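You operate a simulated robot arm through the tools that you are given. There is no shell and no other tool. Be economical: measure what you need, move in short steps, check, and stop when the job is done.

The job below is to be done with a simulated two-armed robot. You get a single attempt, and the scene is never put back.

TASK
Take the green strap winder on the top of the setup table and put it away on the top of the samples table. Then take the orange-topped sleeve on the top of the setup table and put it away in the felt back bin. Then take the block brush and leave it on the rubber mat on the black table. Then take the blue cartridge and leave it on the lane d 1 of the roll trolley. Then put the new blue fuse on top of the white beaker. Then take the grease tin and put it in the felt back bin. Then open the bench drawer. The order counts. Set down upright: grease tin.

The check looks at the end state, three seconds after you hand in, the way a careful person would. Anything else that was tipped, shoved, dropped, spilled or broken makes it a failure.

THE ROBOT
Two 7-joint arms with two-finger parallel grippers on one trunk, on a base that drives. Base frame: it is fixed to the floor where the robot stands at the start and does not move with it; the origin is under the middle of the robot, x ahead of it, y to its left, z up. Lengths are in mm, angles in degrees, forces in N, time in s.
The left shoulder is at the start at [30, 119, 985], the right one opposite. With the tool pointing down near the work surface each hand reaches from about 280 to 680 mm from the robot's upright axis, wherever it stands, measured 20 degrees to its own side. Places, roughly: FELT BACK bin [-900, -300, 500]; bench drawer [6100, -2500, 700]; block brush (6x4x8 cm) [1100, 200, 900]; blue cartridge [3750, 250, 1000]; grease tin [2750, -750, 750]; green strap winder (30x13x8 cm) [700, 0, 900]; lane D 1 of the roll trolley (88x15 cm) [-760, 1180, 680]; new blue fuse [4500, -500, 1000]; orange-topped sleeve (4x4x5 cm) [500, 300, 900]; rubber mat on the black table (20x20 cm) [4400, -2640, 800]; top of the samples table [8900, 900, 900]; white beaker (6x6x10 cm) [1000, 300, 900]. Payload 3.43 kg a hand.
The TCP of each hand is the grasp point between the finger pads, 30 mm short of the fingertips. In the tool frame z runs along the fingers and y along their closing line. Largest opening 94 mm; finger width 28, thickness 10; the body of the gripper, 50 by 96 mm, starts 55 mm behind the TCP.
Orientation is that of the tool frame in the base frame, as a unit quaternion [w, x, y, z]. With the fingers straight down and closing along the base's y, the tool's x points along the base's -x, its y along +y and its z along -z.

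THE INTERFACE
- The arms move only by the tool apply_moves. It takes "left_commands", "right_commands" or both (then of equal length, played together; a hand with none holds still); each is a list of rows, each a list of 7 numbers: the shift along the tool's x, y, z in m, then the turn, a rotation vector about the tool's x, y, z in degrees, then the finger opening in m, from 0 to 0.094. In form: [[x, y, z, rx, ry, rz, gripper], ...]. A call has 1 to 10 rows; each row is the pose to reach, as a shift and turn from the pose commanded when the call began, along the tool's axes at that moment. Each row takes 0.2 s and may step no farther than 50 mm and 8.6 degrees from the row before; otherwise, or with a gripper value out of range, the whole call is refused. Where a pose cannot be reached the arm comes as near as it can. A force on the tool above 40 N (or 10 N above the force at the start of the call, whichever is more), or a blocked arm, ends the call early, and 0.2 s more pass. The fingers move at their own pace (about 72 mm/s each) and stop on an object; they squeeze with about 44 N. The grip force told is the motor's: it shows also when the fingers shut on nothing. Time passes only in rows, and 0.2 s behind the last, so rows that repeat a pose let the fingers close. The reply holds the time, the measured pose of the TCP, the force on the tool along the base axes, the opening and the grip force, in the units named above and with some noise, with the torque about the TCP (base axes, N m) and any sound that the robot's microphone picked up.
- Cameras (640 x 400 px; columns grow to the right, rows downward): "scene" is now at [5, -44.7, 1668.3]; the picture's right is [-0.78, -0.63, 0.00], its down [-0.59, 0.72, -0.37] and it looks along [0.24, -0.29, -0.93] (base axes); focal length 214 px, centre (320, 200). "left" rides on the left gripper at [76, -14, -102] in its tool frame; the picture's right is [0.18, 0.98, 0.00], its down [-0.75, 0.14, -0.64] and it looks along [-0.63, 0.12, 0.77] (tool axes); focal length 243 px, centre (320, 200). "right" rides on the right gripper at [76, 14, -103] in its tool frame; the picture's right is [-0.18, 0.98, 0.00], its down [-0.75, -0.14, -0.64] and it looks along [-0.63, -0.12, 0.77] (tool axes); focal length 243 px, centre (320, 200). There is no depth. A picture from a camera that has moved, and an enlarged one, comes with that camera's place and axes in the base frame and with its lens.
- snapshot(camera): a new picture of that camera. The clock stands still meanwhile.
- slide_trunk(by): slides the trunk up (or, below 0, down) by that many mm; the arms and the scene camera ride with it, the base frame stays. It gives what a move gives, with no picture.
- drive_base(legs): drives the robot by 1 to 6 legs, each [ahead, turn to the left] in mm and degrees, along the robot's own axes; the way and the turn of a leg run together, so that a leg with both is an arc; at most 1500 mm and 180 degrees a leg. The arms and the cameras ride along, it lands a little off, and it stops where it bumps. It gives what a move gives.
- pan_tilt(pan, tilt): turns the head with the scene camera to pan (to the left, within 143 degrees either way) and tilt (down, from -29 to 69), counted from straight ahead of the robot. It gives what a move gives.
- enlarge(camera, box): a new picture of the part [left, top, right, bottom] of that camera's present view, enlarged. The clock stands still meanwhile.
- job_done(): hands the job in; it is judged then, once.

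Go step by step. Nothing tells you exact positions but the pictures and the camera data: compare them with the known pose of the tool, close in by small moves and look again before you grip or let go. The budget is 196 turns and 172 pictures, counting those below and the enlarged ones. Unless the task says otherwise, let go and move clear before handing in.

The tools are called after "Request:" by a JSON object that holds its "method" and its "body". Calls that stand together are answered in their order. apply_moves: Moves the arms, as the interface text tells. Its arguments: {"type":"object","properties":{"left_commands":{"type":"array","items":{"type":"array","items":{"type":"number"}}},"right_commands":{"type":"array","items":{"type":"array","items":{"type":"number"}}}},"required":[]} The other tools are called the same way: slide_trunk (by) slides the trunk up or down; drive_base (legs) drives the base; pan_tilt (pan, tilt) turns the head that bears the scene camera; snapshot (camera) takes a picture; enlarge (camera, box) takes an enlarged picture of a part of a camera's view; job_done () hands the job in.

At the start:

```text
time_s: 0.0
left_tool_pos: [485.7, 158.8, 1192.0]
left_tool_rot: [0.0, 0.0, 1.0, 0.0]
left_wrist_force: [0.6, 0.9, -0.3]
left_torque: [0.0, -0.02, 0.03]
left_opening: 94.4
left_gripper_force: 0.0
right_tool_pos: [379.2, -203.2, 1216.6]
right_tool_rot: [0.0, 0.0, 1.0, 0.0]
right_wrist_force: [-0.5, -0.3, 0.2]
right_torque: [-0.03, 0.01, 0.0]
right_opening: 94.0
right_gripper_force: 0.2
trunk travel left (down, up): [-250.0, 160.0]
robot x, y, heading: [-2.1, -0.1, 0.2]
head pan, tilt: [-50.8, 68.1]
```

scene: 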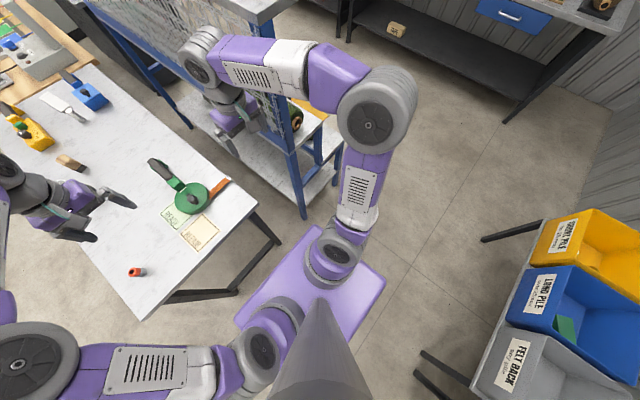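
right: 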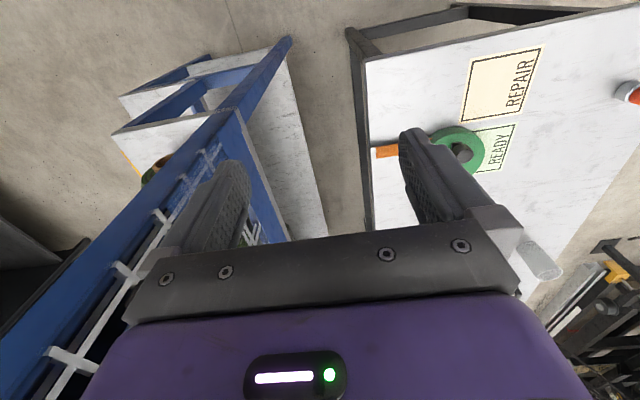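
left: 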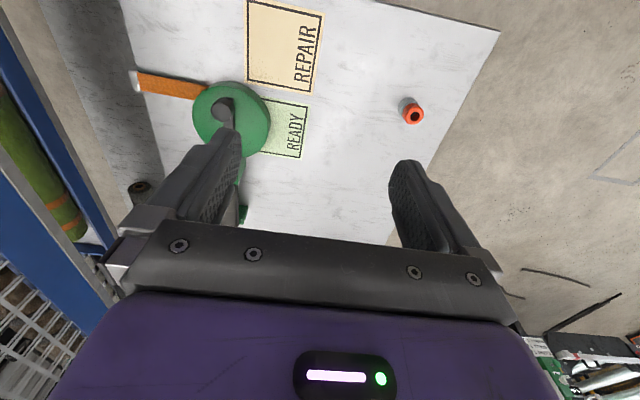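

I see the setup table ahead with the green winder and the orange-topped sleeve. I'll look around first to lay out the room.

Request:
{"method": "pan_tilt", "body": {"pan": 0, "tilt": 40}}

Request:
{"method": "snapshot", "body": {"camera": "scene"}}

Request:
{"method": "pan_tilt", "body": {"pan": 0, "tilt": 5}}

Request:
{"method": "snapshot", "body": {"camera": "scene"}}

Request:
{"method": "pan_tilt", "body": {"pan": -90, "tilt": 20}}

Request:
{"method": "snapshot", "body": {"camera": "scene"}}

Request:
{"method": "pan_tilt", "body": {"pan": 90, "tilt": 20}}

Request:
{"method": "snapshot", "body": {"camera": "scene"}}

```text
time_s: 1.2
left_tool_pos: [484.6, 158.7, 1192.0]
left_tool_rot: [0.0, 0.001, 1.0, 0.001]
left_wrist_force: [-1.1, 0.7, -0.2]
left_torque: [0.0, 0.0, -0.02]
left_opening: 94.0
left_gripper_force: 0.1
right_tool_pos: [377.7, -202.7, 1215.3]
right_tool_rot: [-0.001, 0.0, 1.0, 0.0]
right_wrist_force: [0.3, 0.5, 0.2]
right_torque: [0.0, 0.01, 0.01]
right_opening: 93.9
right_gripper_force: 0.0
trunk travel left (down, up): [-250.0, 160.0]
robot x, y, heading: [2.4, 4.8, -0.3]
head pan, tilt: [0.0, 40.0]
```

```text
168 pictures are left
camera scene: at [54.1, -0.8, 1703.8], right [0.0, -1.0, 0.0], down [-0.64, 0.0, -0.77], along [0.77, 0.0, -0.64], focal length 214 px, centre (320, 200)
```

scene: 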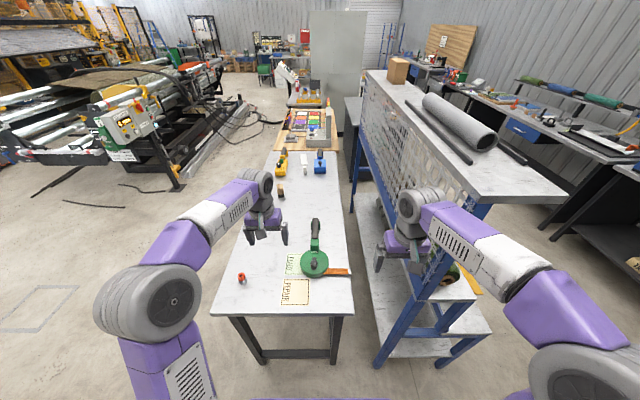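

```text
time_s: 2.2
left_tool_pos: [486.0, 159.7, 1191.4]
left_tool_rot: [0.0, 0.0, 1.0, 0.0]
left_wrist_force: [-0.3, -0.5, 0.1]
left_torque: [0.02, -0.03, -0.02]
left_opening: 94.1
left_gripper_force: 0.0
right_tool_pos: [377.5, -203.6, 1215.6]
right_tool_rot: [0.0, 0.0, 1.0, 0.0]
right_wrist_force: [-0.1, -0.2, 0.0]
right_torque: [0.02, 0.01, 0.02]
right_opening: 93.7
right_gripper_force: 0.1
trunk travel left (down, up): [-250.0, 160.0]
robot x, y, heading: [-2.5, 0.7, -0.1]
head pan, tilt: [0.0, 5.0]
```

```text
167 pictures are left
camera scene: at [61.0, -0.7, 1759.5], right [0.0, -1.0, 0.0], down [-0.09, 0.0, -1.0], along [1.0, 0.0, -0.09], focal length 214 px, centre (320, 200)
```

scene: 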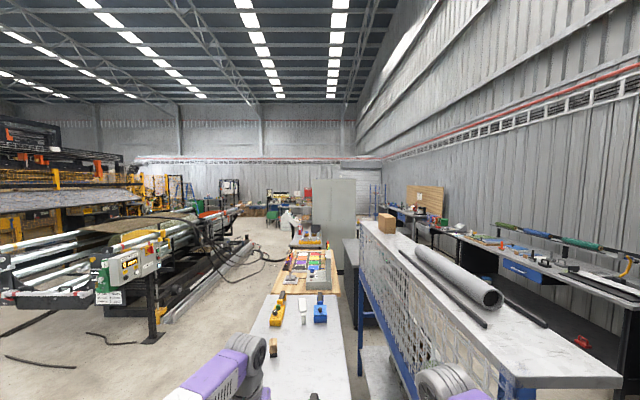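

```text
time_s: 3.9
left_tool_pos: [484.6, 157.8, 1192.7]
left_tool_rot: [0.001, 0.0, 1.0, 0.0]
left_wrist_force: [-0.2, 0.8, 0.6]
left_torque: [0.01, 0.01, -0.01]
left_opening: 94.0
left_gripper_force: 0.1
right_tool_pos: [378.2, -204.5, 1216.9]
right_tool_rot: [0.0, 0.0, 1.0, 0.0]
right_wrist_force: [-0.5, 0.3, 0.0]
right_torque: [-0.02, -0.02, -0.01]
right_opening: 94.2
right_gripper_force: 0.1
trunk travel left (down, up): [-250.0, 160.0]
robot x, y, heading: [2.0, 1.0, -0.0]
head pan, tilt: [-90.0, 20.0]
```

```text
166 pictures are left
camera scene: at [-30.8, -93.8, 1735.2], right [-1.0, 0.0, 0.0], down [0.0, 0.34, -0.94], along [0.0, -0.94, -0.34], focal length 214 px, centre (320, 200)
```

scene: 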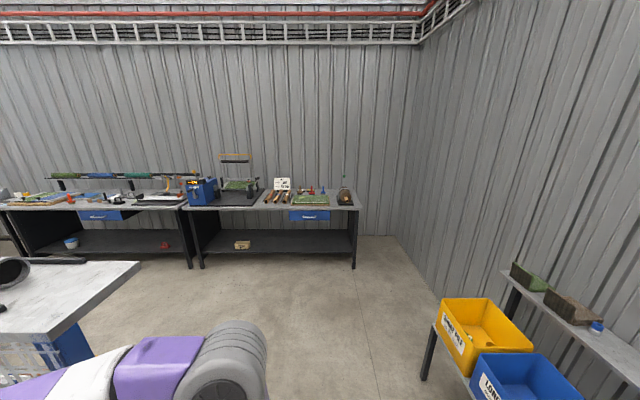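

```text
time_s: 6.5
left_tool_pos: [484.8, 158.5, 1192.6]
left_tool_rot: [0.0, 0.001, 1.0, 0.0]
left_wrist_force: [-0.2, 0.6, 0.3]
left_torque: [-0.03, 0.01, 0.01]
left_opening: 94.2
left_gripper_force: 0.0
right_tool_pos: [378.0, -204.5, 1216.1]
right_tool_rot: [-0.001, 0.0, 1.0, 0.0]
right_wrist_force: [0.2, 1.1, -0.5]
right_torque: [-0.01, 0.01, -0.04]
right_opening: 94.4
right_gripper_force: 0.1
trunk travel left (down, up): [-250.0, 160.0]
robot x, y, heading: [0.4, -0.2, 0.1]
head pan, tilt: [90.0, 20.0]
```

```text
165 pictures are left
camera scene: at [-30.9, 92.4, 1735.2], right [1.0, 0.0, 0.0], down [0.0, -0.34, -0.94], along [0.0, 0.94, -0.34], focal length 214 px, centre (320, 200)
```

scene: 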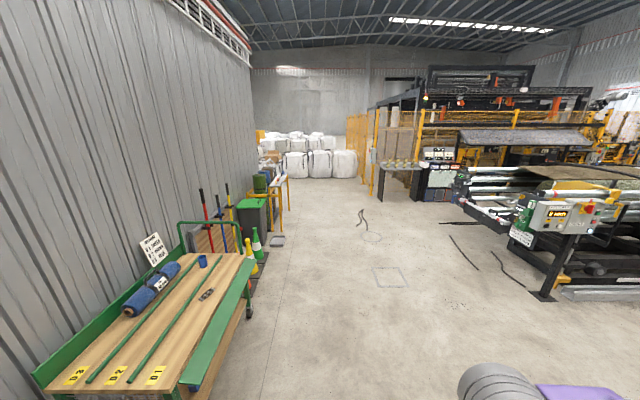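

The roll trolley stands behind left and the bins behind right. I'll zoom ahead to identify the items.

Request:
{"method": "pan_tilt", "body": {"pan": 0, "tilt": 30}}

Request:
{"method": "enlarge", "body": {"camera": "scene", "box": [220, 60, 380, 160]}}

Request:
{"method": "enlarge", "body": {"camera": "scene", "box": [210, 160, 400, 280]}}

Request:
{"method": "enlarge", "body": {"camera": "scene", "box": [360, 20, 640, 195]}}

```text
time_s: 8.2
left_tool_pos: [484.1, 158.3, 1193.1]
left_tool_rot: [0.0, 0.0, 1.0, 0.0]
left_wrist_force: [0.5, -0.1, 0.1]
left_torque: [0.02, -0.05, 0.03]
left_opening: 94.1
left_gripper_force: 0.1
right_tool_pos: [377.5, -203.6, 1214.9]
right_tool_rot: [-0.001, 0.0, 1.0, 0.0]
right_wrist_force: [0.0, -0.3, -0.2]
right_torque: [0.02, 0.01, 0.0]
right_opening: 94.1
right_gripper_force: 0.0
trunk travel left (down, up): [-250.0, 160.0]
robot x, y, heading: [-0.9, -1.9, 0.1]
head pan, tilt: [0.0, 30.0]
```

```text
4.00 times, centred on (300, 110) of scene
camera zoom: at [59.5, -0.6, 1719.2], right [0.0, -1.0, 0.0], down [-0.5, 0.0, -0.87], along [0.87, 0.0, -0.5], focal length 858 px, centre (400, 560)
```

zoom: 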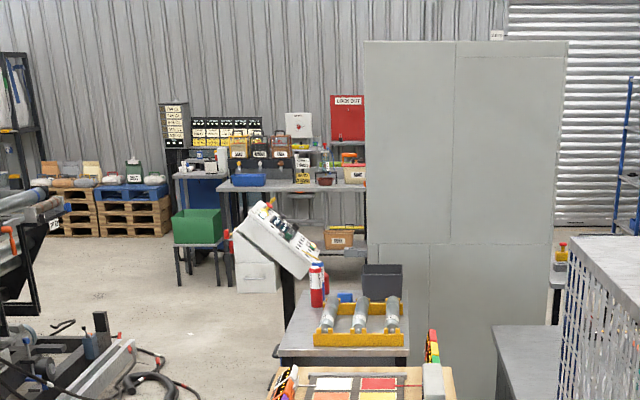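

```text
3.33 times, centred on (305, 220) of scene
camera zoom: at [59.5, -0.6, 1719.2], right [0.0, -1.0, 0.0], down [-0.5, 0.0, -0.87], along [0.87, 0.0, -0.5], focal length 715 px, centre (370, 133)
```

zoom: 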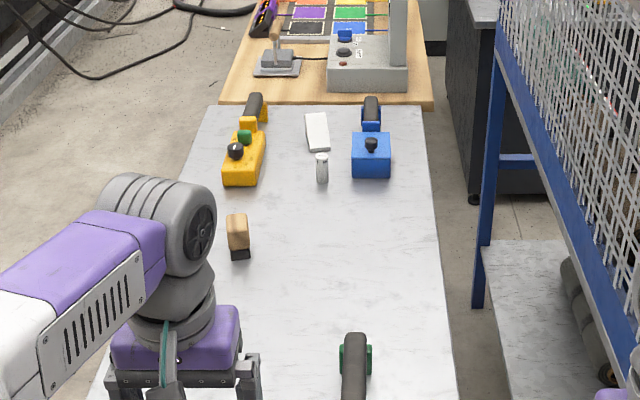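

```text
2.29 times, centred on (500, 108) of scene
camera zoom: at [59.5, -0.6, 1719.2], right [0.0, -1.0, 0.0], down [-0.5, 0.0, -0.87], along [0.87, 0.0, -0.5], focal length 490 px, centre (-91, 411)
```

zoom: 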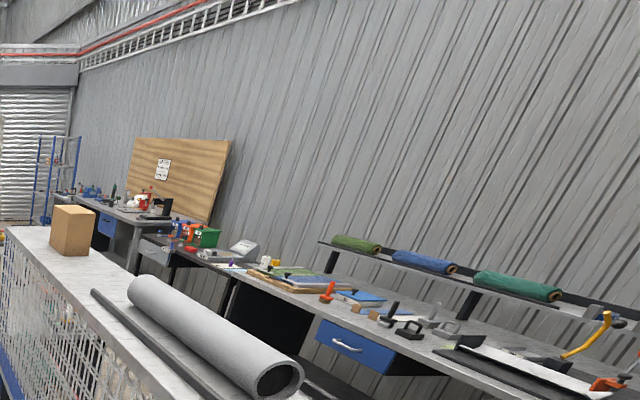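

I'll look closely at the winder from the left wrist camera and from the head.

Request:
{"method": "enlarge", "body": {"camera": "left", "box": [110, 0, 440, 206]}}

Request:
{"method": "pan_tilt", "body": {"pan": 0, "tilt": 50}}

Request:
{"method": "enlarge", "body": {"camera": "scene", "box": [200, 130, 400, 255]}}

```text
1.94 times, centred on (275, 103) of left
camera zoom: at [410.0, 143.8, 1296.2], right [-0.18, 0.98, 0.0], down [0.75, 0.14, 0.64], along [0.63, 0.12, -0.77], focal length 470 px, centre (407, 388)
```

zoom: 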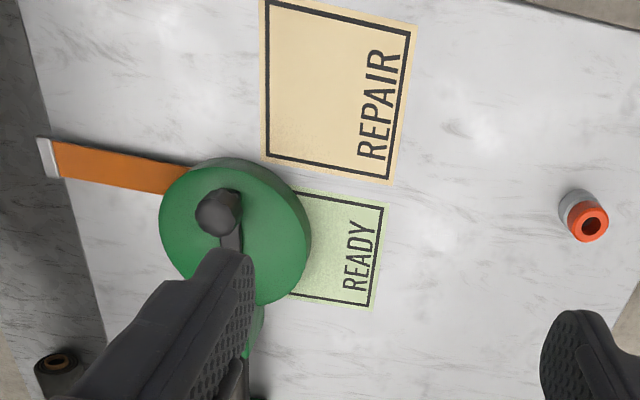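

```text
time_s: 9.0
left_tool_pos: [484.5, 159.2, 1192.1]
left_tool_rot: [0.0, 0.0, 1.0, 0.0]
left_wrist_force: [0.1, -0.7, -0.5]
left_torque: [0.01, -0.01, 0.0]
left_opening: 94.3
left_gripper_force: 0.0
right_tool_pos: [377.8, -203.2, 1216.1]
right_tool_rot: [0.0, -0.001, 1.0, 0.0]
right_wrist_force: [-0.4, 0.3, 0.2]
right_torque: [0.04, 0.02, -0.01]
right_opening: 94.3
right_gripper_force: 0.0
trunk travel left (down, up): [-250.0, 160.0]
robot x, y, heading: [3.5, -2.9, 0.0]
head pan, tilt: [0.0, 50.0]
```

```text
3.20 times, centred on (300, 192) of scene
camera zoom: at [46.1, -0.7, 1689.7], right [0.0, -1.0, 0.0], down [-0.77, 0.0, -0.64], along [0.64, 0.0, -0.77], focal length 686 px, centre (384, 224)
```

zoom: 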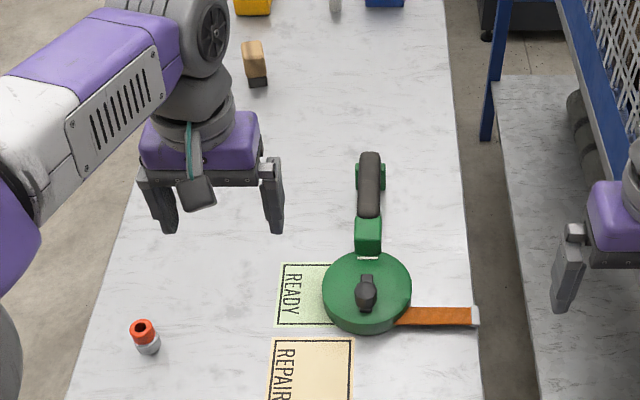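

Table top comes out at about z = 850, and the winder lies along x with its neck near [690, 24]. I'll drive ahead 100 mm and bring the left hand over it.

Request:
{"method": "drive_base", "body": {"legs": [[100, 0]]}}

Request:
{"method": "apply_moves", "body": {"left_commands": [[-0.018, -0.022, 0.032, 0, 0, 0, 0.094], [-0.036, -0.045, 0.064, 0, 0, 0, 0.094], [-0.054, -0.068, 0.096, 0, 0, 0, 0.094], [-0.072, -0.09, 0.128, 0, 0, 0, 0.094], [-0.09, -0.112, 0.16, 0, 0, 0, 0.094], [-0.107, -0.135, 0.18, 0, 0, 0, 0.094]]}}

Request:
{"method": "snapshot", "body": {"camera": "left"}}

Request:
{"method": "snapshot", "body": {"camera": "scene"}}

```text
time_s: 10.2
left_tool_pos: [585.4, 158.7, 1192.3]
left_tool_rot: [0.0, 0.0, 1.0, 0.0]
left_wrist_force: [-1.0, 0.0, 0.2]
left_torque: [-0.04, -0.01, -0.03]
left_opening: 94.0
left_gripper_force: 0.2
right_tool_pos: [478.3, -202.5, 1216.0]
right_tool_rot: [0.001, -0.001, 1.0, 0.0]
right_wrist_force: [-0.2, 0.3, -0.3]
right_torque: [0.01, -0.01, -0.01]
right_opening: 94.0
right_gripper_force: 0.0
trunk travel left (down, up): [-250.0, 160.0]
robot x, y, heading: [99.0, 1.3, 0.2]
head pan, tilt: [0.0, 50.0]
```

```text
time_s: 11.6
left_tool_pos: [692.5, 24.1, 1013.8]
left_tool_rot: [0.0, 0.0, 1.0, 0.0]
left_wrist_force: [-0.6, 0.4, 0.3]
left_torque: [0.0, 0.01, 0.0]
left_opening: 94.0
left_gripper_force: 0.1
right_tool_pos: [479.2, -204.3, 1215.4]
right_tool_rot: [0.001, 0.0, 1.0, 0.0]
right_wrist_force: [0.3, 0.4, -0.2]
right_torque: [0.0, 0.04, -0.02]
right_opening: 93.7
right_gripper_force: 0.1
trunk travel left (down, up): [-250.0, 160.0]
robot x, y, heading: [97.7, 0.3, 0.1]
head pan, tilt: [0.0, 50.0]
```

```text
159 pictures are left
camera left: at [617.6, 9.2, 1116.1], right [-0.18, 0.98, 0.0], down [0.75, 0.14, 0.64], along [0.63, 0.12, -0.77], focal length 243 px, centre (320, 200)
```

left: 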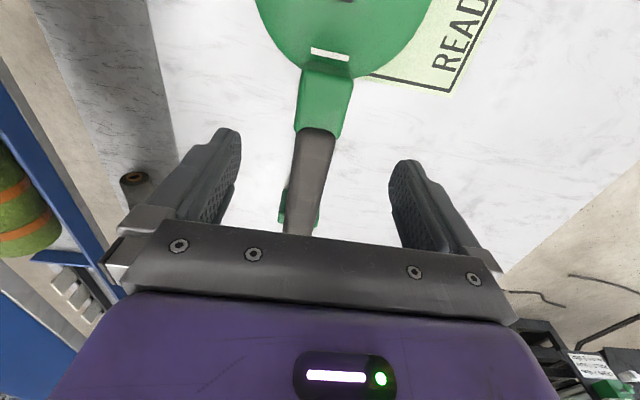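

```text
158 pictures are left
camera scene: at [146.6, -1.6, 1689.6], right [0.0, -1.0, 0.0], down [-0.77, 0.0, -0.64], along [0.64, 0.0, -0.77], focal length 214 px, centre (320, 200)
```

scene: 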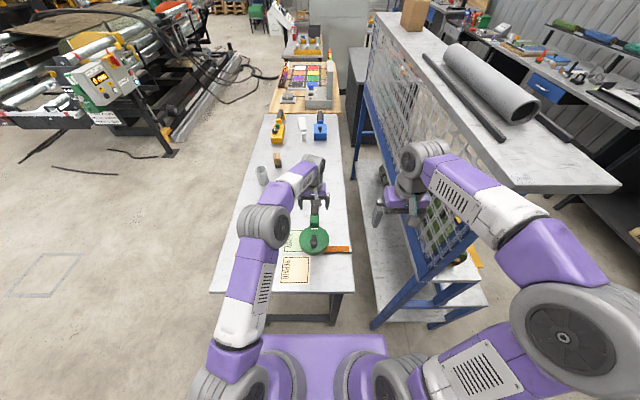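

The hand sits over the neck. I'll descend with the fingers astride it to about 5 mm above the table.

Request:
{"method": "apply_moves", "body": {"left_commands": [[-0.003, 0.003, 0.045, 0, 0, 0, 0.094], [-0.005, 0.003, 0.09, 0, 0, 0, 0.094], [-0.005, 0.003, 0.115, 0, 0, 0, 0.094]]}}

Request:
{"method": "snapshot", "body": {"camera": "left"}}

Request:
{"method": "enlarge", "body": {"camera": "scene", "box": [230, 140, 390, 260]}}

```text
time_s: 12.4
left_tool_pos: [697.5, 27.4, 896.7]
left_tool_rot: [0.0, 0.0, 1.0, 0.0]
left_wrist_force: [0.5, -0.6, 0.2]
left_torque: [0.0, 0.03, -0.01]
left_opening: 93.9
left_gripper_force: 0.1
right_tool_pos: [479.6, -204.0, 1215.8]
right_tool_rot: [0.0, 0.001, 1.0, 0.001]
right_wrist_force: [0.3, -0.5, 0.1]
right_torque: [0.0, -0.01, 0.02]
right_opening: 93.9
right_gripper_force: 0.0
trunk travel left (down, up): [-250.0, 160.0]
robot x, y, heading: [99.1, -0.1, 0.0]
head pan, tilt: [0.0, 50.0]
```

```text
157 pictures are left
camera left: at [622.4, 12.3, 1000.8], right [-0.18, 0.98, 0.0], down [0.75, 0.14, 0.64], along [0.63, 0.12, -0.77], focal length 243 px, centre (320, 200)
```

left: 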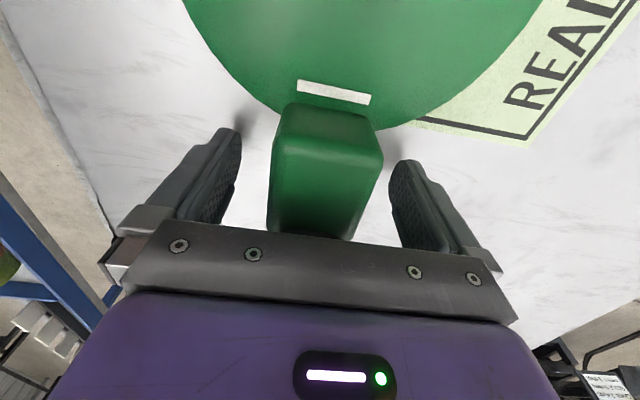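

```text
3.33 times, centred on (310, 200) of scene
camera zoom: at [146.2, -0.7, 1689.6], right [0.0, -1.0, 0.0], down [-0.77, 0.0, -0.64], along [0.64, 0.0, -0.77], focal length 715 px, centre (353, 200)
```

zoom: 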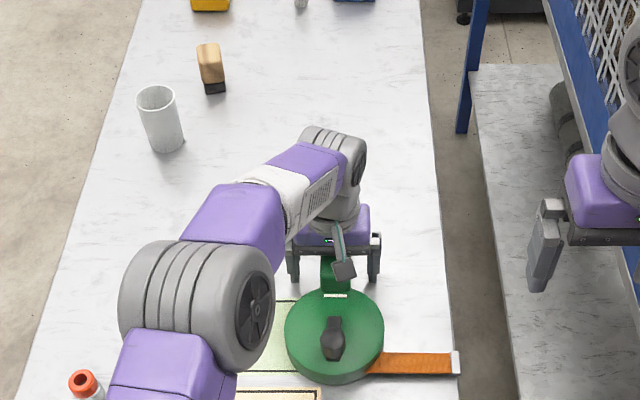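

The neck is centred between the fingers. I'll go down a little more and close.

Request:
{"method": "apply_moves", "body": {"left_commands": [[0.0, 0.0, 0.012, 0, 0, 0, 0.094], [0, 0, 0.012, 0, 0, 0, 0.0], [0, 0, 0.012, 0, 0, 0, 0.0], [0, 0, 0.012, 0, 0, 0, 0.0], [0, 0, 0.012, 0, 0, 0, 0.0]]}}

Request:
{"method": "apply_moves", "body": {"left_commands": [[0, 0, -0.02, 0, 0, 0, 0], [0, 0, -0.05, 0, 0, 0, 0], [0, 0, -0.08, 0, 0, 0, 0]]}}

Request:
{"method": "snapshot", "body": {"camera": "left"}}

Request:
{"method": "enlarge", "body": {"camera": "scene", "box": [230, 140, 390, 260]}}

```text
time_s: 13.6
left_tool_pos: [697.1, 27.2, 890.5]
left_tool_rot: [0.005, -0.001, 1.0, -0.001]
left_wrist_force: [2.3, 6.3, 34.3]
left_torque: [1.02, -0.2, -0.35]
left_opening: 38.0
left_gripper_force: 43.9
right_tool_pos: [476.1, -202.2, 1218.0]
right_tool_rot: [0.001, 0.0, 1.0, 0.0]
right_wrist_force: [-0.6, -0.6, -0.7]
right_torque: [-0.03, -0.01, -0.02]
right_opening: 93.9
right_gripper_force: 0.1
trunk travel left (down, up): [-250.0, 160.0]
robot x, y, heading: [96.9, 0.9, 0.1]
head pan, tilt: [0.0, 50.0]
```

```text
time_s: 14.4
left_tool_pos: [696.6, 27.2, 964.9]
left_tool_rot: [-0.001, 0.0, 1.0, 0.001]
left_wrist_force: [-0.2, 0.2, -4.2]
left_torque: [0.04, -0.21, -0.03]
left_opening: 37.8
left_gripper_force: 44.0
right_tool_pos: [478.5, -203.6, 1216.1]
right_tool_rot: [0.0, 0.0, 1.0, -0.001]
right_wrist_force: [-0.2, -0.5, 0.7]
right_torque: [-0.02, 0.0, 0.03]
right_opening: 94.0
right_gripper_force: 0.1
trunk travel left (down, up): [-250.0, 160.0]
robot x, y, heading: [101.0, -0.1, 0.2]
head pan, tilt: [0.0, 50.0]
```

```text
155 pictures are left
camera left: at [621.3, 12.6, 1068.7], right [-0.18, 0.98, 0.0], down [0.75, 0.14, 0.64], along [0.63, 0.12, -0.77], focal length 243 px, centre (320, 200)
```

left: 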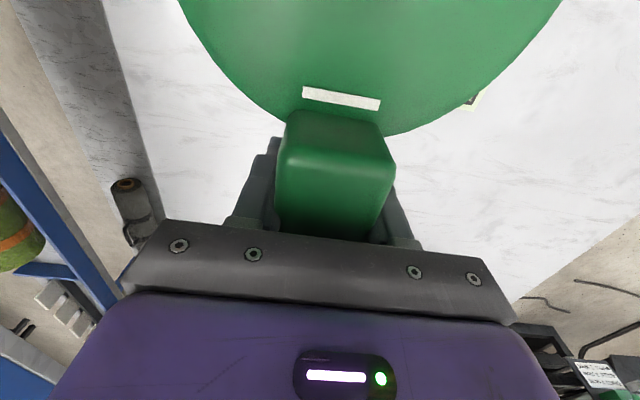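

```text
3.33 times, centred on (310, 200) of scene
camera zoom: at [145.9, -0.9, 1689.6], right [0.0, -1.0, 0.0], down [-0.77, 0.0, -0.64], along [0.64, 0.0, -0.77], focal length 715 px, centre (353, 200)
```

zoom: 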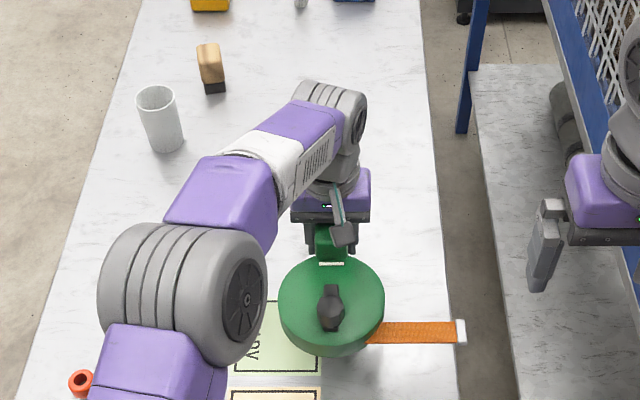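

The winder hangs level in the left hand (~0.4 kg). I'll draw it in and up, back off, then turn to the aisle on the left.

Request:
{"method": "apply_moves", "body": {"left_commands": [[0.0, 0.0, -0.045, 0, 0, 0, 0], [0.03, 0.015, -0.08, 0, 0, 0, 0], [0.06, 0.035, -0.11, 0, 0, 0, 0], [0.095, 0.055, -0.14, 0, 0, 0, 0], [0.13, 0.075, -0.165, 0, 0, 0, 0], [0.165, 0.1, -0.185, 0, 0, 0, 0], [0.2, 0.12, -0.195, 0, 0, 0, 0]]}}

Request:
{"method": "drive_base", "body": {"legs": [[-300, 0], [0, 90]]}}

Request:
{"method": "pan_tilt", "body": {"pan": -60, "tilt": 20}}

Request:
{"method": "snapshot", "body": {"camera": "scene"}}

```text
refused: row 4 steps farther than a row can; nothing moved
```

```text
time_s: 20.2
left_tool_pos: [-230.3, 596.4, 964.2]
left_tool_rot: [0.0, -0.707, 0.707, 0.0]
left_wrist_force: [-0.3, -0.4, -3.6]
left_torque: [0.14, 0.02, 0.01]
left_opening: 38.0
left_gripper_force: 44.2
right_tool_pos: [1.0, 377.6, 1216.0]
right_tool_rot: [0.0, 0.707, -0.707, 0.0]
right_wrist_force: [-0.3, -0.5, 0.0]
right_torque: [-0.02, 0.01, -0.01]
right_opening: 94.0
right_gripper_force: 0.1
trunk travel left (down, up): [-250.0, 160.0]
robot x, y, heading: [-201.0, -1.0, 90.2]
head pan, tilt: [0.0, 50.0]
```

```text
time_s: 21.6
left_tool_pos: [-230.9, 596.1, 965.1]
left_tool_rot: [0.0, 0.708, -0.707, 0.001]
left_wrist_force: [0.1, -0.9, -4.8]
left_torque: [0.16, 0.0, 0.03]
left_opening: 38.2
left_gripper_force: 43.7
right_tool_pos: [0.9, 378.0, 1216.6]
right_tool_rot: [0.0, 0.707, -0.707, 0.0]
right_wrist_force: [0.0, 0.6, 0.1]
right_torque: [-0.02, 0.01, -0.03]
right_opening: 93.9
right_gripper_force: 0.0
trunk travel left (down, up): [-250.0, 160.0]
robot x, y, heading: [-204.9, 5.0, 90.2]
head pan, tilt: [-60.0, 20.0]
```

```text
153 pictures are left
camera scene: at [-123.1, 16.1, 1735.2], right [0.5, -0.87, 0.0], down [-0.3, -0.17, -0.94], along [0.81, 0.47, -0.34], focal length 214 px, centre (320, 200)
```

scene: 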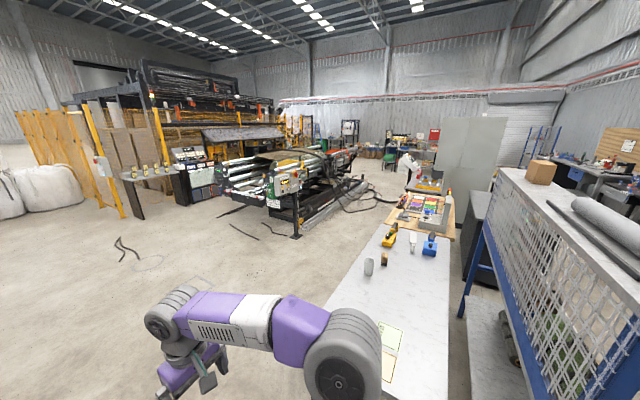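

The arm move was refused before the drive, but the sweep stayed clear. I'll check the sleeve and draw the arm in now, with smaller steps.

Request:
{"method": "apply_moves", "body": {"left_commands": [[0.02, 0.01, -0.035, 0, 0, 0, 0], [0.05, 0.025, -0.065, 0, 0, 0, 0], [0.08, 0.04, -0.095, 0, 0, 0, 0], [0.11, 0.06, -0.12, 0, 0, 0, 0], [0.14, 0.08, -0.145, 0, 0, 0, 0], [0.17, 0.1, -0.165, 0, 0, 0, 0], [0.2, 0.12, -0.185, 0, 0, 0, 0]]}}

Request:
{"method": "pan_tilt", "body": {"pan": -70, "tilt": 45}}

Request:
{"method": "snapshot", "body": {"camera": "scene"}}

```text
time_s: 23.1
left_tool_pos: [-350.5, 393.9, 1151.7]
left_tool_rot: [-0.001, 0.707, -0.707, 0.0]
left_wrist_force: [-0.4, -0.4, -4.9]
left_torque: [0.21, 0.01, 0.04]
left_opening: 37.8
left_gripper_force: 43.9
right_tool_pos: [-0.1, 377.2, 1215.5]
right_tool_rot: [0.0, -0.707, 0.707, 0.001]
right_wrist_force: [-0.8, -0.4, 0.3]
right_torque: [0.01, 0.01, 0.02]
right_opening: 94.2
right_gripper_force: 0.2
trunk travel left (down, up): [-250.0, 160.0]
robot x, y, heading: [-198.8, -0.9, 90.3]
head pan, tilt: [-60.0, 20.0]
```

```text
time_s: 24.0
left_tool_pos: [-349.9, 396.6, 1151.0]
left_tool_rot: [0.0, -0.707, 0.707, 0.0]
left_wrist_force: [-0.3, 0.4, -4.6]
left_torque: [0.19, 0.03, 0.03]
left_opening: 38.0
left_gripper_force: 44.0
right_tool_pos: [-0.1, 377.8, 1215.8]
right_tool_rot: [-0.001, 0.707, -0.707, -0.001]
right_wrist_force: [0.3, 0.3, 0.2]
right_torque: [-0.02, 0.01, 0.03]
right_opening: 94.1
right_gripper_force: 0.1
trunk travel left (down, up): [-250.0, 160.0]
robot x, y, heading: [-202.8, -5.2, 90.1]
head pan, tilt: [-70.0, 45.0]
```

```text
152 pictures are left
camera scene: at [-127.6, -3.1, 1696.6], right [0.34, -0.94, 0.0], down [-0.66, -0.24, -0.71], along [0.67, 0.24, -0.71], focal length 214 px, centre (320, 200)
```

scene: 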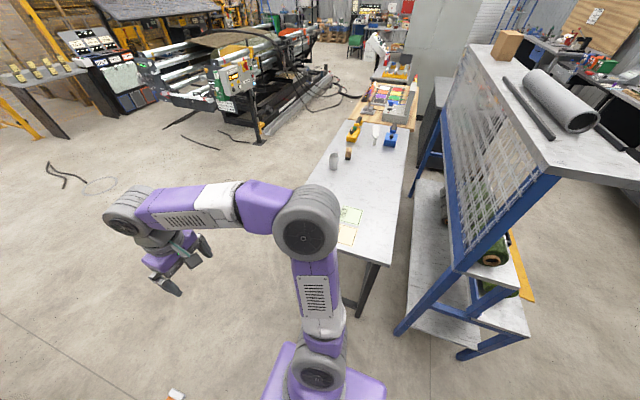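

Way clear. I'll drive into the aisle at y ≈ 1200 and along it, then look.

Request:
{"method": "drive_base", "body": {"legs": [[1200, 0], [0, -90], [1500, 0], [1000, 0]]}}

Request:
{"method": "pan_tilt", "body": {"pan": 0, "tilt": 20}}

Request:
{"method": "snapshot", "body": {"camera": "scene"}}

```text
time_s: 45.7
left_tool_pos: [2681.7, 1392.7, 1151.1]
left_tool_rot: [0.0, -0.009, 1.0, 0.0]
left_wrist_force: [0.3, 0.0, -3.1]
left_torque: [0.03, -0.15, 0.01]
left_opening: 37.9
left_gripper_force: 44.0
right_tool_pos: [2668.2, 1042.5, 1214.9]
right_tool_rot: [0.0, -0.009, 1.0, 0.0]
right_wrist_force: [0.1, 0.4, 0.0]
right_torque: [-0.02, 0.0, -0.02]
right_opening: 93.8
right_gripper_force: 0.0
trunk travel left (down, up): [-250.0, 160.0]
robot x, y, heading: [2287.5, 1243.5, 1.2]
head pan, tilt: [-70.0, 45.0]
```

```text
time_s: 47.1
left_tool_pos: [2680.2, 1393.6, 1150.5]
left_tool_rot: [0.0, -0.008, 1.0, 0.0]
left_wrist_force: [0.5, -0.5, -4.1]
left_torque: [0.02, -0.21, 0.01]
left_opening: 38.0
left_gripper_force: 43.7
right_tool_pos: [2667.9, 1042.3, 1216.4]
right_tool_rot: [0.0, -0.009, 1.0, 0.0]
right_wrist_force: [0.7, -0.2, 0.5]
right_torque: [0.0, 0.0, 0.01]
right_opening: 94.0
right_gripper_force: 0.1
trunk travel left (down, up): [-250.0, 160.0]
robot x, y, heading: [2285.8, 1237.2, 0.9]
head pan, tilt: [0.0, 20.0]
```

```text
151 pictures are left
camera scene: at [2348.5, 1239.9, 1735.2], right [0.02, -1.0, 0.0], down [-0.34, -0.01, -0.94], along [0.94, 0.02, -0.34], focal length 214 px, centre (320, 200)
```

scene: 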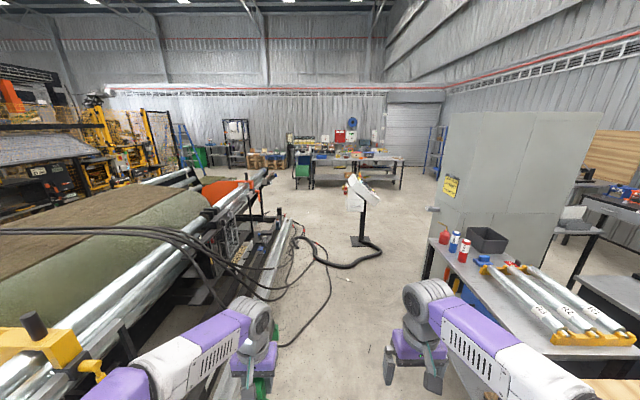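

The samples table is straight ahead at the far wall; hoses lie on the floor across the aisle. I'll drive on carefully and check.

Request:
{"method": "drive_base", "body": {"legs": [[1500, -1], [1500, 0], [1000, 0]]}}

Request:
{"method": "snapshot", "body": {"camera": "scene"}}

```text
time_s: 66.5
left_tool_pos: [6708.9, 1379.5, 1150.8]
left_tool_rot: [0.0, 0.0, 1.0, 0.0]
left_wrist_force: [-0.2, -0.4, -4.5]
left_torque: [0.03, -0.2, -0.01]
left_opening: 37.8
left_gripper_force: 43.7
right_tool_pos: [6690.8, 1026.9, 1215.4]
right_tool_rot: [0.001, 0.001, 1.0, -0.001]
right_wrist_force: [0.8, -0.2, 0.0]
right_torque: [0.01, 0.02, -0.03]
right_opening: 93.8
right_gripper_force: 0.1
trunk travel left (down, up): [-250.0, 160.0]
robot x, y, heading: [6313.2, 1232.0, 0.2]
head pan, tilt: [0.0, 20.0]
```

```text
150 pictures are left
camera scene: at [6374.6, 1230.8, 1735.2], right [0.0, -1.0, 0.0], down [-0.34, 0.0, -0.94], along [0.94, 0.0, -0.34], focal length 214 px, centre (320, 200)
```

scene: 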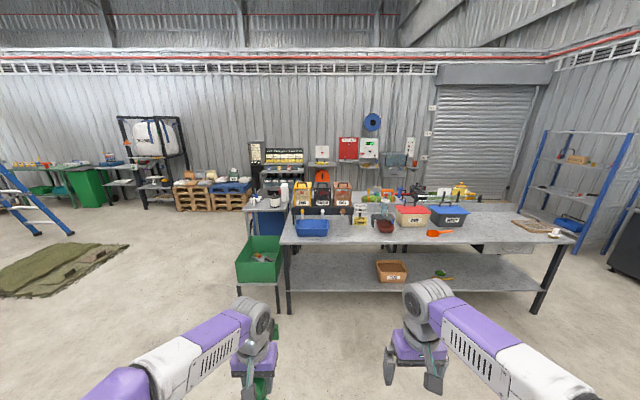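

There are several tables here; I need to know which is the samples table. I'll zoom in for labels.

Request:
{"method": "enlarge", "body": {"camera": "scene", "box": [230, 120, 420, 240]}}

Request:
{"method": "enlarge", "body": {"camera": "scene", "box": [400, 140, 640, 290]}}

Request:
{"method": "enlarge", "body": {"camera": "scene", "box": [0, 100, 260, 260]}}

```text
3.33 times, centred on (325, 180) of scene
camera zoom: at [6374.6, 1230.8, 1735.2], right [0.0, -1.0, 0.0], down [-0.34, 0.0, -0.94], along [0.94, 0.0, -0.34], focal length 715 px, centre (303, 267)
```

zoom: 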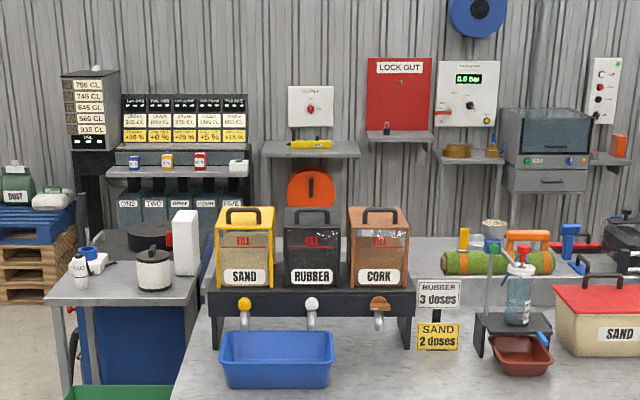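

```text
2.67 times, centred on (520, 215) of scene
camera zoom: at [6374.6, 1230.8, 1735.2], right [0.0, -1.0, 0.0], down [-0.34, 0.0, -0.94], along [0.94, 0.0, -0.34], focal length 572 px, centre (-213, 160)
```

zoom: 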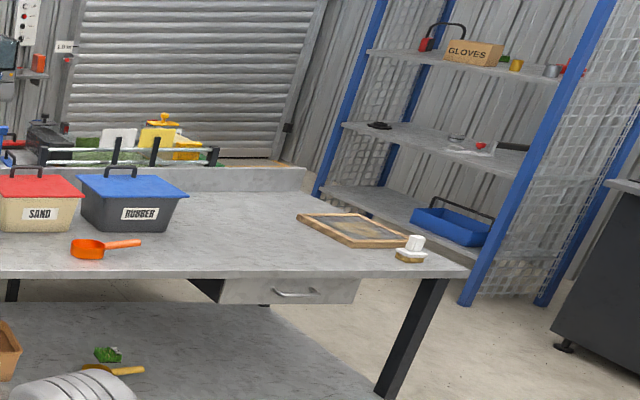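

```text
2.46 times, centred on (130, 180) of scene
camera zoom: at [6374.6, 1230.8, 1735.2], right [0.0, -1.0, 0.0], down [-0.34, 0.0, -0.94], along [0.94, 0.0, -0.34], focal length 528 px, centre (788, 249)
```

zoom: 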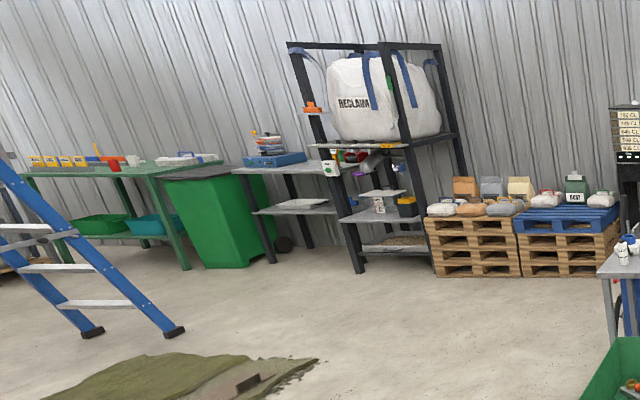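

A second long table stands behind the front filling table; I need a better view of it. I'll drive closer with the trunk raised.

Request:
{"method": "slide_trunk", "body": {"by": 160}}

Request:
{"method": "drive_base", "body": {"legs": [[0, -30], [800, 0], [0, 30]]}}

Request:
{"method": "snapshot", "body": {"camera": "scene"}}

```text
time_s: 68.3
left_tool_pos: [6707.7, 1378.1, 1310.3]
left_tool_rot: [0.0, 0.001, 1.0, 0.0]
left_wrist_force: [-0.2, -0.8, -4.6]
left_torque: [0.01, -0.16, -0.02]
left_opening: 38.3
left_gripper_force: 43.8
right_tool_pos: [6689.7, 1027.6, 1374.9]
right_tool_rot: [0.0, 0.0, 1.0, 0.0]
right_wrist_force: [0.4, -0.5, 0.0]
right_torque: [-0.01, -0.02, 0.03]
right_opening: 94.2
right_gripper_force: 0.1
trunk travel left (down, up): [-410.0, 0.0]
robot x, y, heading: [6312.5, 1232.6, -0.1]
head pan, tilt: [0.0, 20.0]
```

```text
time_s: 75.6
left_tool_pos: [7407.6, 972.1, 1311.3]
left_tool_rot: [0.0, 0.003, 1.0, 0.001]
left_wrist_force: [0.9, 0.0, -4.0]
left_torque: [-0.01, -0.18, -0.02]
left_opening: 38.0
left_gripper_force: 44.0
right_tool_pos: [7386.3, 621.3, 1376.0]
right_tool_rot: [-0.001, 0.003, 1.0, 0.0]
right_wrist_force: [-0.1, -0.8, 0.0]
right_torque: [-0.03, 0.02, -0.02]
right_opening: 94.0
right_gripper_force: 0.1
trunk travel left (down, up): [-410.0, 0.0]
robot x, y, heading: [7007.5, 827.3, -0.3]
head pan, tilt: [0.0, 20.0]
```

```text
146 pictures are left
camera scene: at [7071.4, 825.6, 1895.2], right [-0.01, -1.0, 0.0], down [-0.34, 0.0, -0.94], along [0.94, -0.01, -0.34], focal length 214 px, centre (320, 200)
```

scene: 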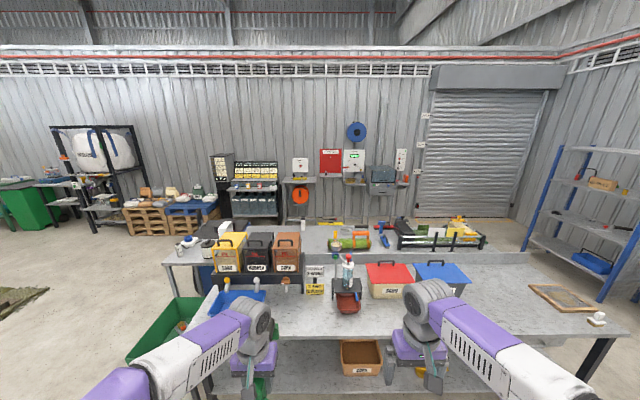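

The back table (x ≈ 8550–9150) seems to be the samples table, with rolls and a swatch rack on it. I'll zoom in.

Request:
{"method": "enlarge", "body": {"camera": "scene", "box": [170, 140, 350, 255]}}

Request:
{"method": "enlarge", "body": {"camera": "scene", "box": [330, 190, 540, 320]}}

```text
3.48 times, centred on (260, 198) of scene
camera zoom: at [7071.4, 825.6, 1895.2], right [-0.01, -1.0, 0.0], down [-0.34, 0.0, -0.94], along [0.94, -0.01, -0.34], focal length 746 px, centre (529, 209)
```

zoom: 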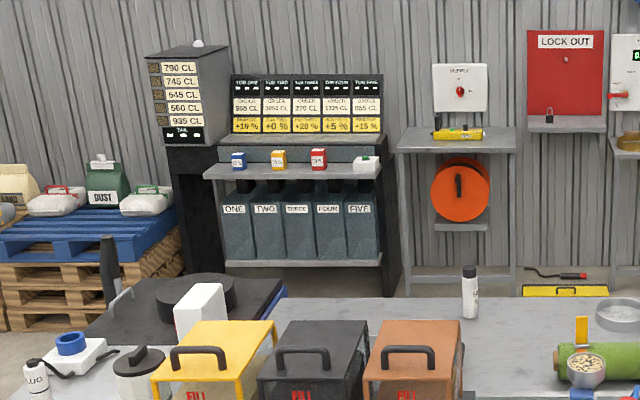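

```text
3.05 times, centred on (435, 255) of scene
camera zoom: at [7071.4, 825.6, 1895.2], right [-0.01, -1.0, 0.0], down [-0.34, 0.0, -0.94], along [0.94, -0.01, -0.34], focal length 654 px, centre (-30, 32)
```

zoom: 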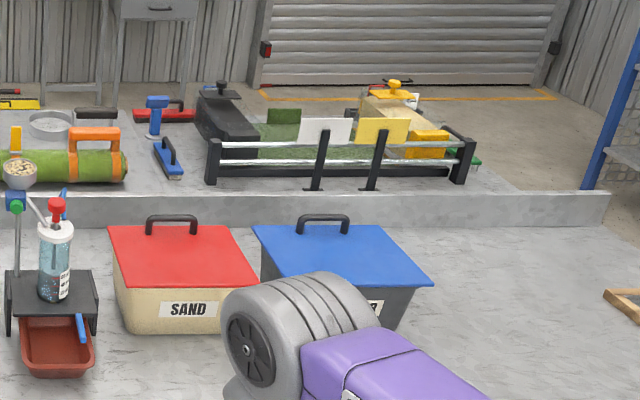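

The clear part of the samples table is reached from behind, going round the right end. I'll check the way on the right.

Request:
{"method": "pan_tilt", "body": {"pan": -75, "tilt": 25}}

Request:
{"method": "snapshot", "body": {"camera": "scene"}}

```text
time_s: 77.1
left_tool_pos: [7406.6, 971.3, 1311.4]
left_tool_rot: [0.0, 0.003, 1.0, 0.0]
left_wrist_force: [-0.3, 0.0, -3.3]
left_torque: [0.03, -0.23, 0.0]
left_opening: 38.0
left_gripper_force: 43.8
right_tool_pos: [7385.2, 620.4, 1376.1]
right_tool_rot: [0.0, 0.002, 1.0, 0.0]
right_wrist_force: [0.3, 0.7, -1.4]
right_torque: [0.0, -0.05, -0.03]
right_opening: 94.0
right_gripper_force: 0.1
trunk travel left (down, up): [-410.0, 0.0]
robot x, y, heading: [7006.7, 827.2, -0.1]
head pan, tilt: [-75.0, 25.0]
```

```text
143 pictures are left
camera scene: at [7001.7, 737.0, 1887.1], right [-0.97, -0.25, 0.0], down [-0.11, 0.41, -0.91], along [0.23, -0.88, -0.42], focal length 214 px, centre (320, 200)
```

scene: 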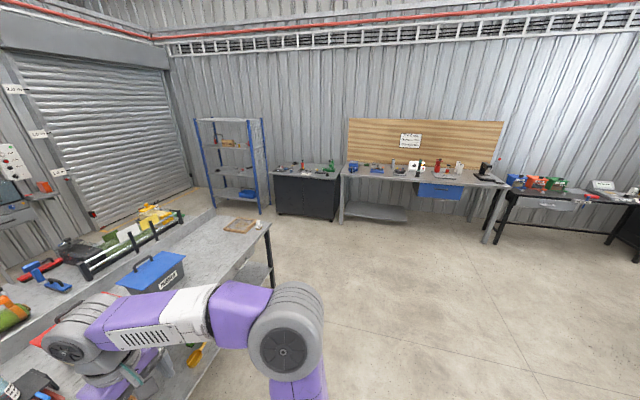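

The way right is clear and the blue bench drawer is visible too. I'll drive round the end of the front table.

Request:
{"method": "drive_base", "body": {"legs": [[0, -90], [1500, 0], [770, 0], [0, 90], [1500, 0], [1150, 0]]}}

Request:
{"method": "pan_tilt", "body": {"pan": 90, "tilt": 25}}

Request:
{"method": "snapshot", "body": {"camera": "scene"}}

```text
time_s: 108.3
left_tool_pos: [10053.5, -1299.0, 1310.6]
left_tool_rot: [-0.001, 0.005, 1.0, 0.0]
left_wrist_force: [1.0, -0.9, -4.5]
left_torque: [0.03, -0.17, 0.03]
left_opening: 37.8
left_gripper_force: 43.6
right_tool_pos: [10031.8, -1648.7, 1376.1]
right_tool_rot: [0.0, 0.005, 1.0, 0.0]
right_wrist_force: [0.0, -1.0, -0.5]
right_torque: [0.01, -0.03, 0.0]
right_opening: 93.7
right_gripper_force: 0.1
trunk travel left (down, up): [-410.0, 0.0]
robot x, y, heading: [9651.3, -1438.2, -0.5]
head pan, tilt: [-75.0, 25.0]
```

```text
time_s: 110.8
left_tool_pos: [10054.0, -1297.8, 1311.2]
left_tool_rot: [-0.001, 0.006, 1.0, 0.0]
left_wrist_force: [0.2, 0.8, -3.9]
left_torque: [0.02, -0.2, 0.01]
left_opening: 38.0
left_gripper_force: 43.6
right_tool_pos: [10031.0, -1647.7, 1376.5]
right_tool_rot: [0.0, 0.004, 1.0, 0.0]
right_wrist_force: [0.1, 0.4, -0.6]
right_torque: [0.02, -0.02, 0.0]
right_opening: 93.8
right_gripper_force: 0.2
trunk travel left (down, up): [-410.0, 0.0]
robot x, y, heading: [9653.2, -1439.0, -0.8]
head pan, tilt: [90.0, 25.0]
```

```text
142 pictures are left
camera scene: at [9625.5, -1349.3, 1887.1], right [1.0, -0.01, 0.0], down [0.0, -0.42, -0.91], along [0.01, 0.91, -0.42], focal length 214 px, centre (320, 200)
```

scene: 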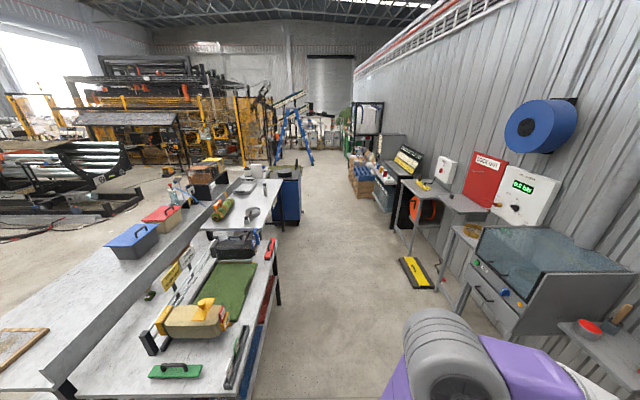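

The samples table fits [8900, 900] exactly (x 8570–9220, y 260–1590). I'll drive up beside it.

Request:
{"method": "drive_base", "body": {"legs": [[0, 90], [1500, 0], [950, 0]]}}

Request:
{"method": "pan_tilt", "body": {"pan": 90, "tilt": 35}}

Request:
{"method": "snapshot", "body": {"camera": "scene"}}

```text
time_s: 126.6
left_tool_pos: [9513.4, 1382.0, 1310.3]
left_tool_rot: [0.0, 0.708, -0.706, 0.0]
left_wrist_force: [-0.1, 0.4, -4.5]
left_torque: [0.19, 0.01, -0.06]
left_opening: 37.8
left_gripper_force: 44.3
right_tool_pos: [9864.1, 1363.1, 1376.1]
right_tool_rot: [-0.001, -0.707, 0.707, 0.0]
right_wrist_force: [-0.3, 0.4, 0.6]
right_torque: [0.02, 0.0, -0.01]
right_opening: 93.9
right_gripper_force: 0.1
trunk travel left (down, up): [-410.0, 0.0]
robot x, y, heading: [9658.5, 985.1, 90.2]
head pan, tilt: [90.0, 25.0]
```

```text
time_s: 127.3
left_tool_pos: [9513.7, 1381.8, 1310.7]
left_tool_rot: [-0.001, 0.708, -0.706, 0.0]
left_wrist_force: [0.1, -0.5, -4.0]
left_torque: [0.18, -0.01, 0.01]
left_opening: 38.1
left_gripper_force: 44.2
right_tool_pos: [9863.5, 1364.4, 1375.5]
right_tool_rot: [0.0, 0.708, -0.706, 0.0]
right_wrist_force: [-0.3, 0.4, -0.8]
right_torque: [-0.03, 0.04, -0.03]
right_opening: 94.1
right_gripper_force: 0.0
trunk travel left (down, up): [-410.0, 0.0]
robot x, y, heading: [9663.8, 991.8, 90.0]
head pan, tilt: [90.0, 35.0]
```

```text
141 pictures are left
camera scene: at [9571.7, 954.9, 1871.4], right [0.0, 1.0, 0.0], down [0.57, 0.0, -0.82], along [-0.82, 0.0, -0.57], focal length 214 px, centre (320, 200)
```

scene: 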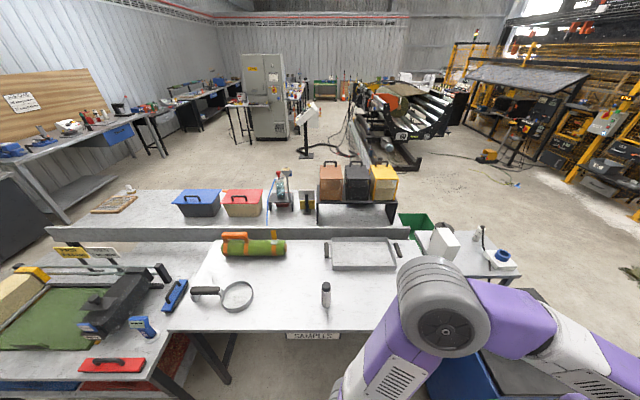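

The "SAMPLES" label confirms it. I'll set down at about [8900, 745], between the magnifier and the bottle; first turn to face the table.

Request:
{"method": "drive_base", "body": {"legs": [[-97, 0], [0, 90], [190, 0]]}}

Request:
{"method": "pan_tilt", "body": {"pan": 0, "tilt": 55}}

Request:
{"method": "slide_trunk", "body": {"by": -160}}

Request:
{"method": "snapshot", "body": {"camera": "scene"}}

```text
time_s: 133.4
left_tool_pos: [9074.9, 743.0, 1310.7]
left_tool_rot: [0.0, 1.0, -0.002, 0.0]
left_wrist_force: [-1.0, -0.9, -3.6]
left_torque: [0.04, 0.15, -0.01]
left_opening: 37.8
left_gripper_force: 44.1
right_tool_pos: [9095.1, 1093.7, 1375.5]
right_tool_rot: [0.0, 1.0, -0.001, -0.001]
right_wrist_force: [0.1, -0.4, -0.7]
right_torque: [0.01, -0.01, 0.02]
right_opening: 93.9
right_gripper_force: 0.0
trunk travel left (down, up): [-410.0, 0.0]
robot x, y, heading: [9473.4, 890.5, 179.9]
head pan, tilt: [90.0, 35.0]
```

```text
time_s: 135.0
left_tool_pos: [9074.9, 744.0, 1311.7]
left_tool_rot: [0.0, 1.0, -0.002, 0.0]
left_wrist_force: [0.5, 0.3, -5.0]
left_torque: [-0.03, 0.18, 0.04]
left_opening: 38.0
left_gripper_force: 43.4
right_tool_pos: [9093.1, 1093.1, 1375.9]
right_tool_rot: [0.0, 1.0, -0.001, 0.0]
right_wrist_force: [-0.3, -0.3, 0.8]
right_torque: [0.04, 0.0, -0.03]
right_opening: 94.1
right_gripper_force: 0.0
trunk travel left (down, up): [-410.0, 0.0]
robot x, y, heading: [9472.9, 887.9, 179.7]
head pan, tilt: [0.0, 55.0]
```

```text
time_s: 136.9
left_tool_pos: [9076.0, 743.6, 1151.1]
left_tool_rot: [0.0, 1.0, -0.002, 0.0]
left_wrist_force: [-1.4, -1.0, -4.5]
left_torque: [-0.04, 0.15, 0.03]
left_opening: 38.0
left_gripper_force: 44.3
right_tool_pos: [9095.9, 1093.0, 1215.8]
right_tool_rot: [0.0, 1.0, -0.001, -0.001]
right_wrist_force: [0.2, 1.0, 0.1]
right_torque: [0.02, 0.0, -0.01]
right_opening: 93.9
right_gripper_force: 0.1
trunk travel left (down, up): [-250.0, 160.0]
robot x, y, heading: [9473.1, 888.1, 179.8]
head pan, tilt: [0.0, 55.0]
```

```text
140 pictures are left
camera scene: at [9429.3, 888.6, 1683.3], right [0.0, 1.0, 0.0], down [0.82, 0.0, -0.57], along [-0.57, 0.0, -0.82], focal length 214 px, centre (320, 200)
```

scene: 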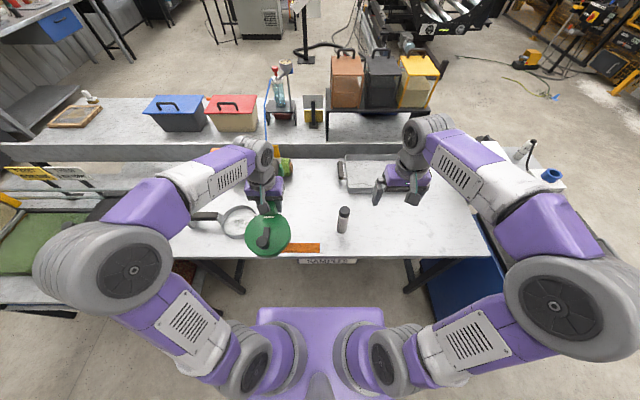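

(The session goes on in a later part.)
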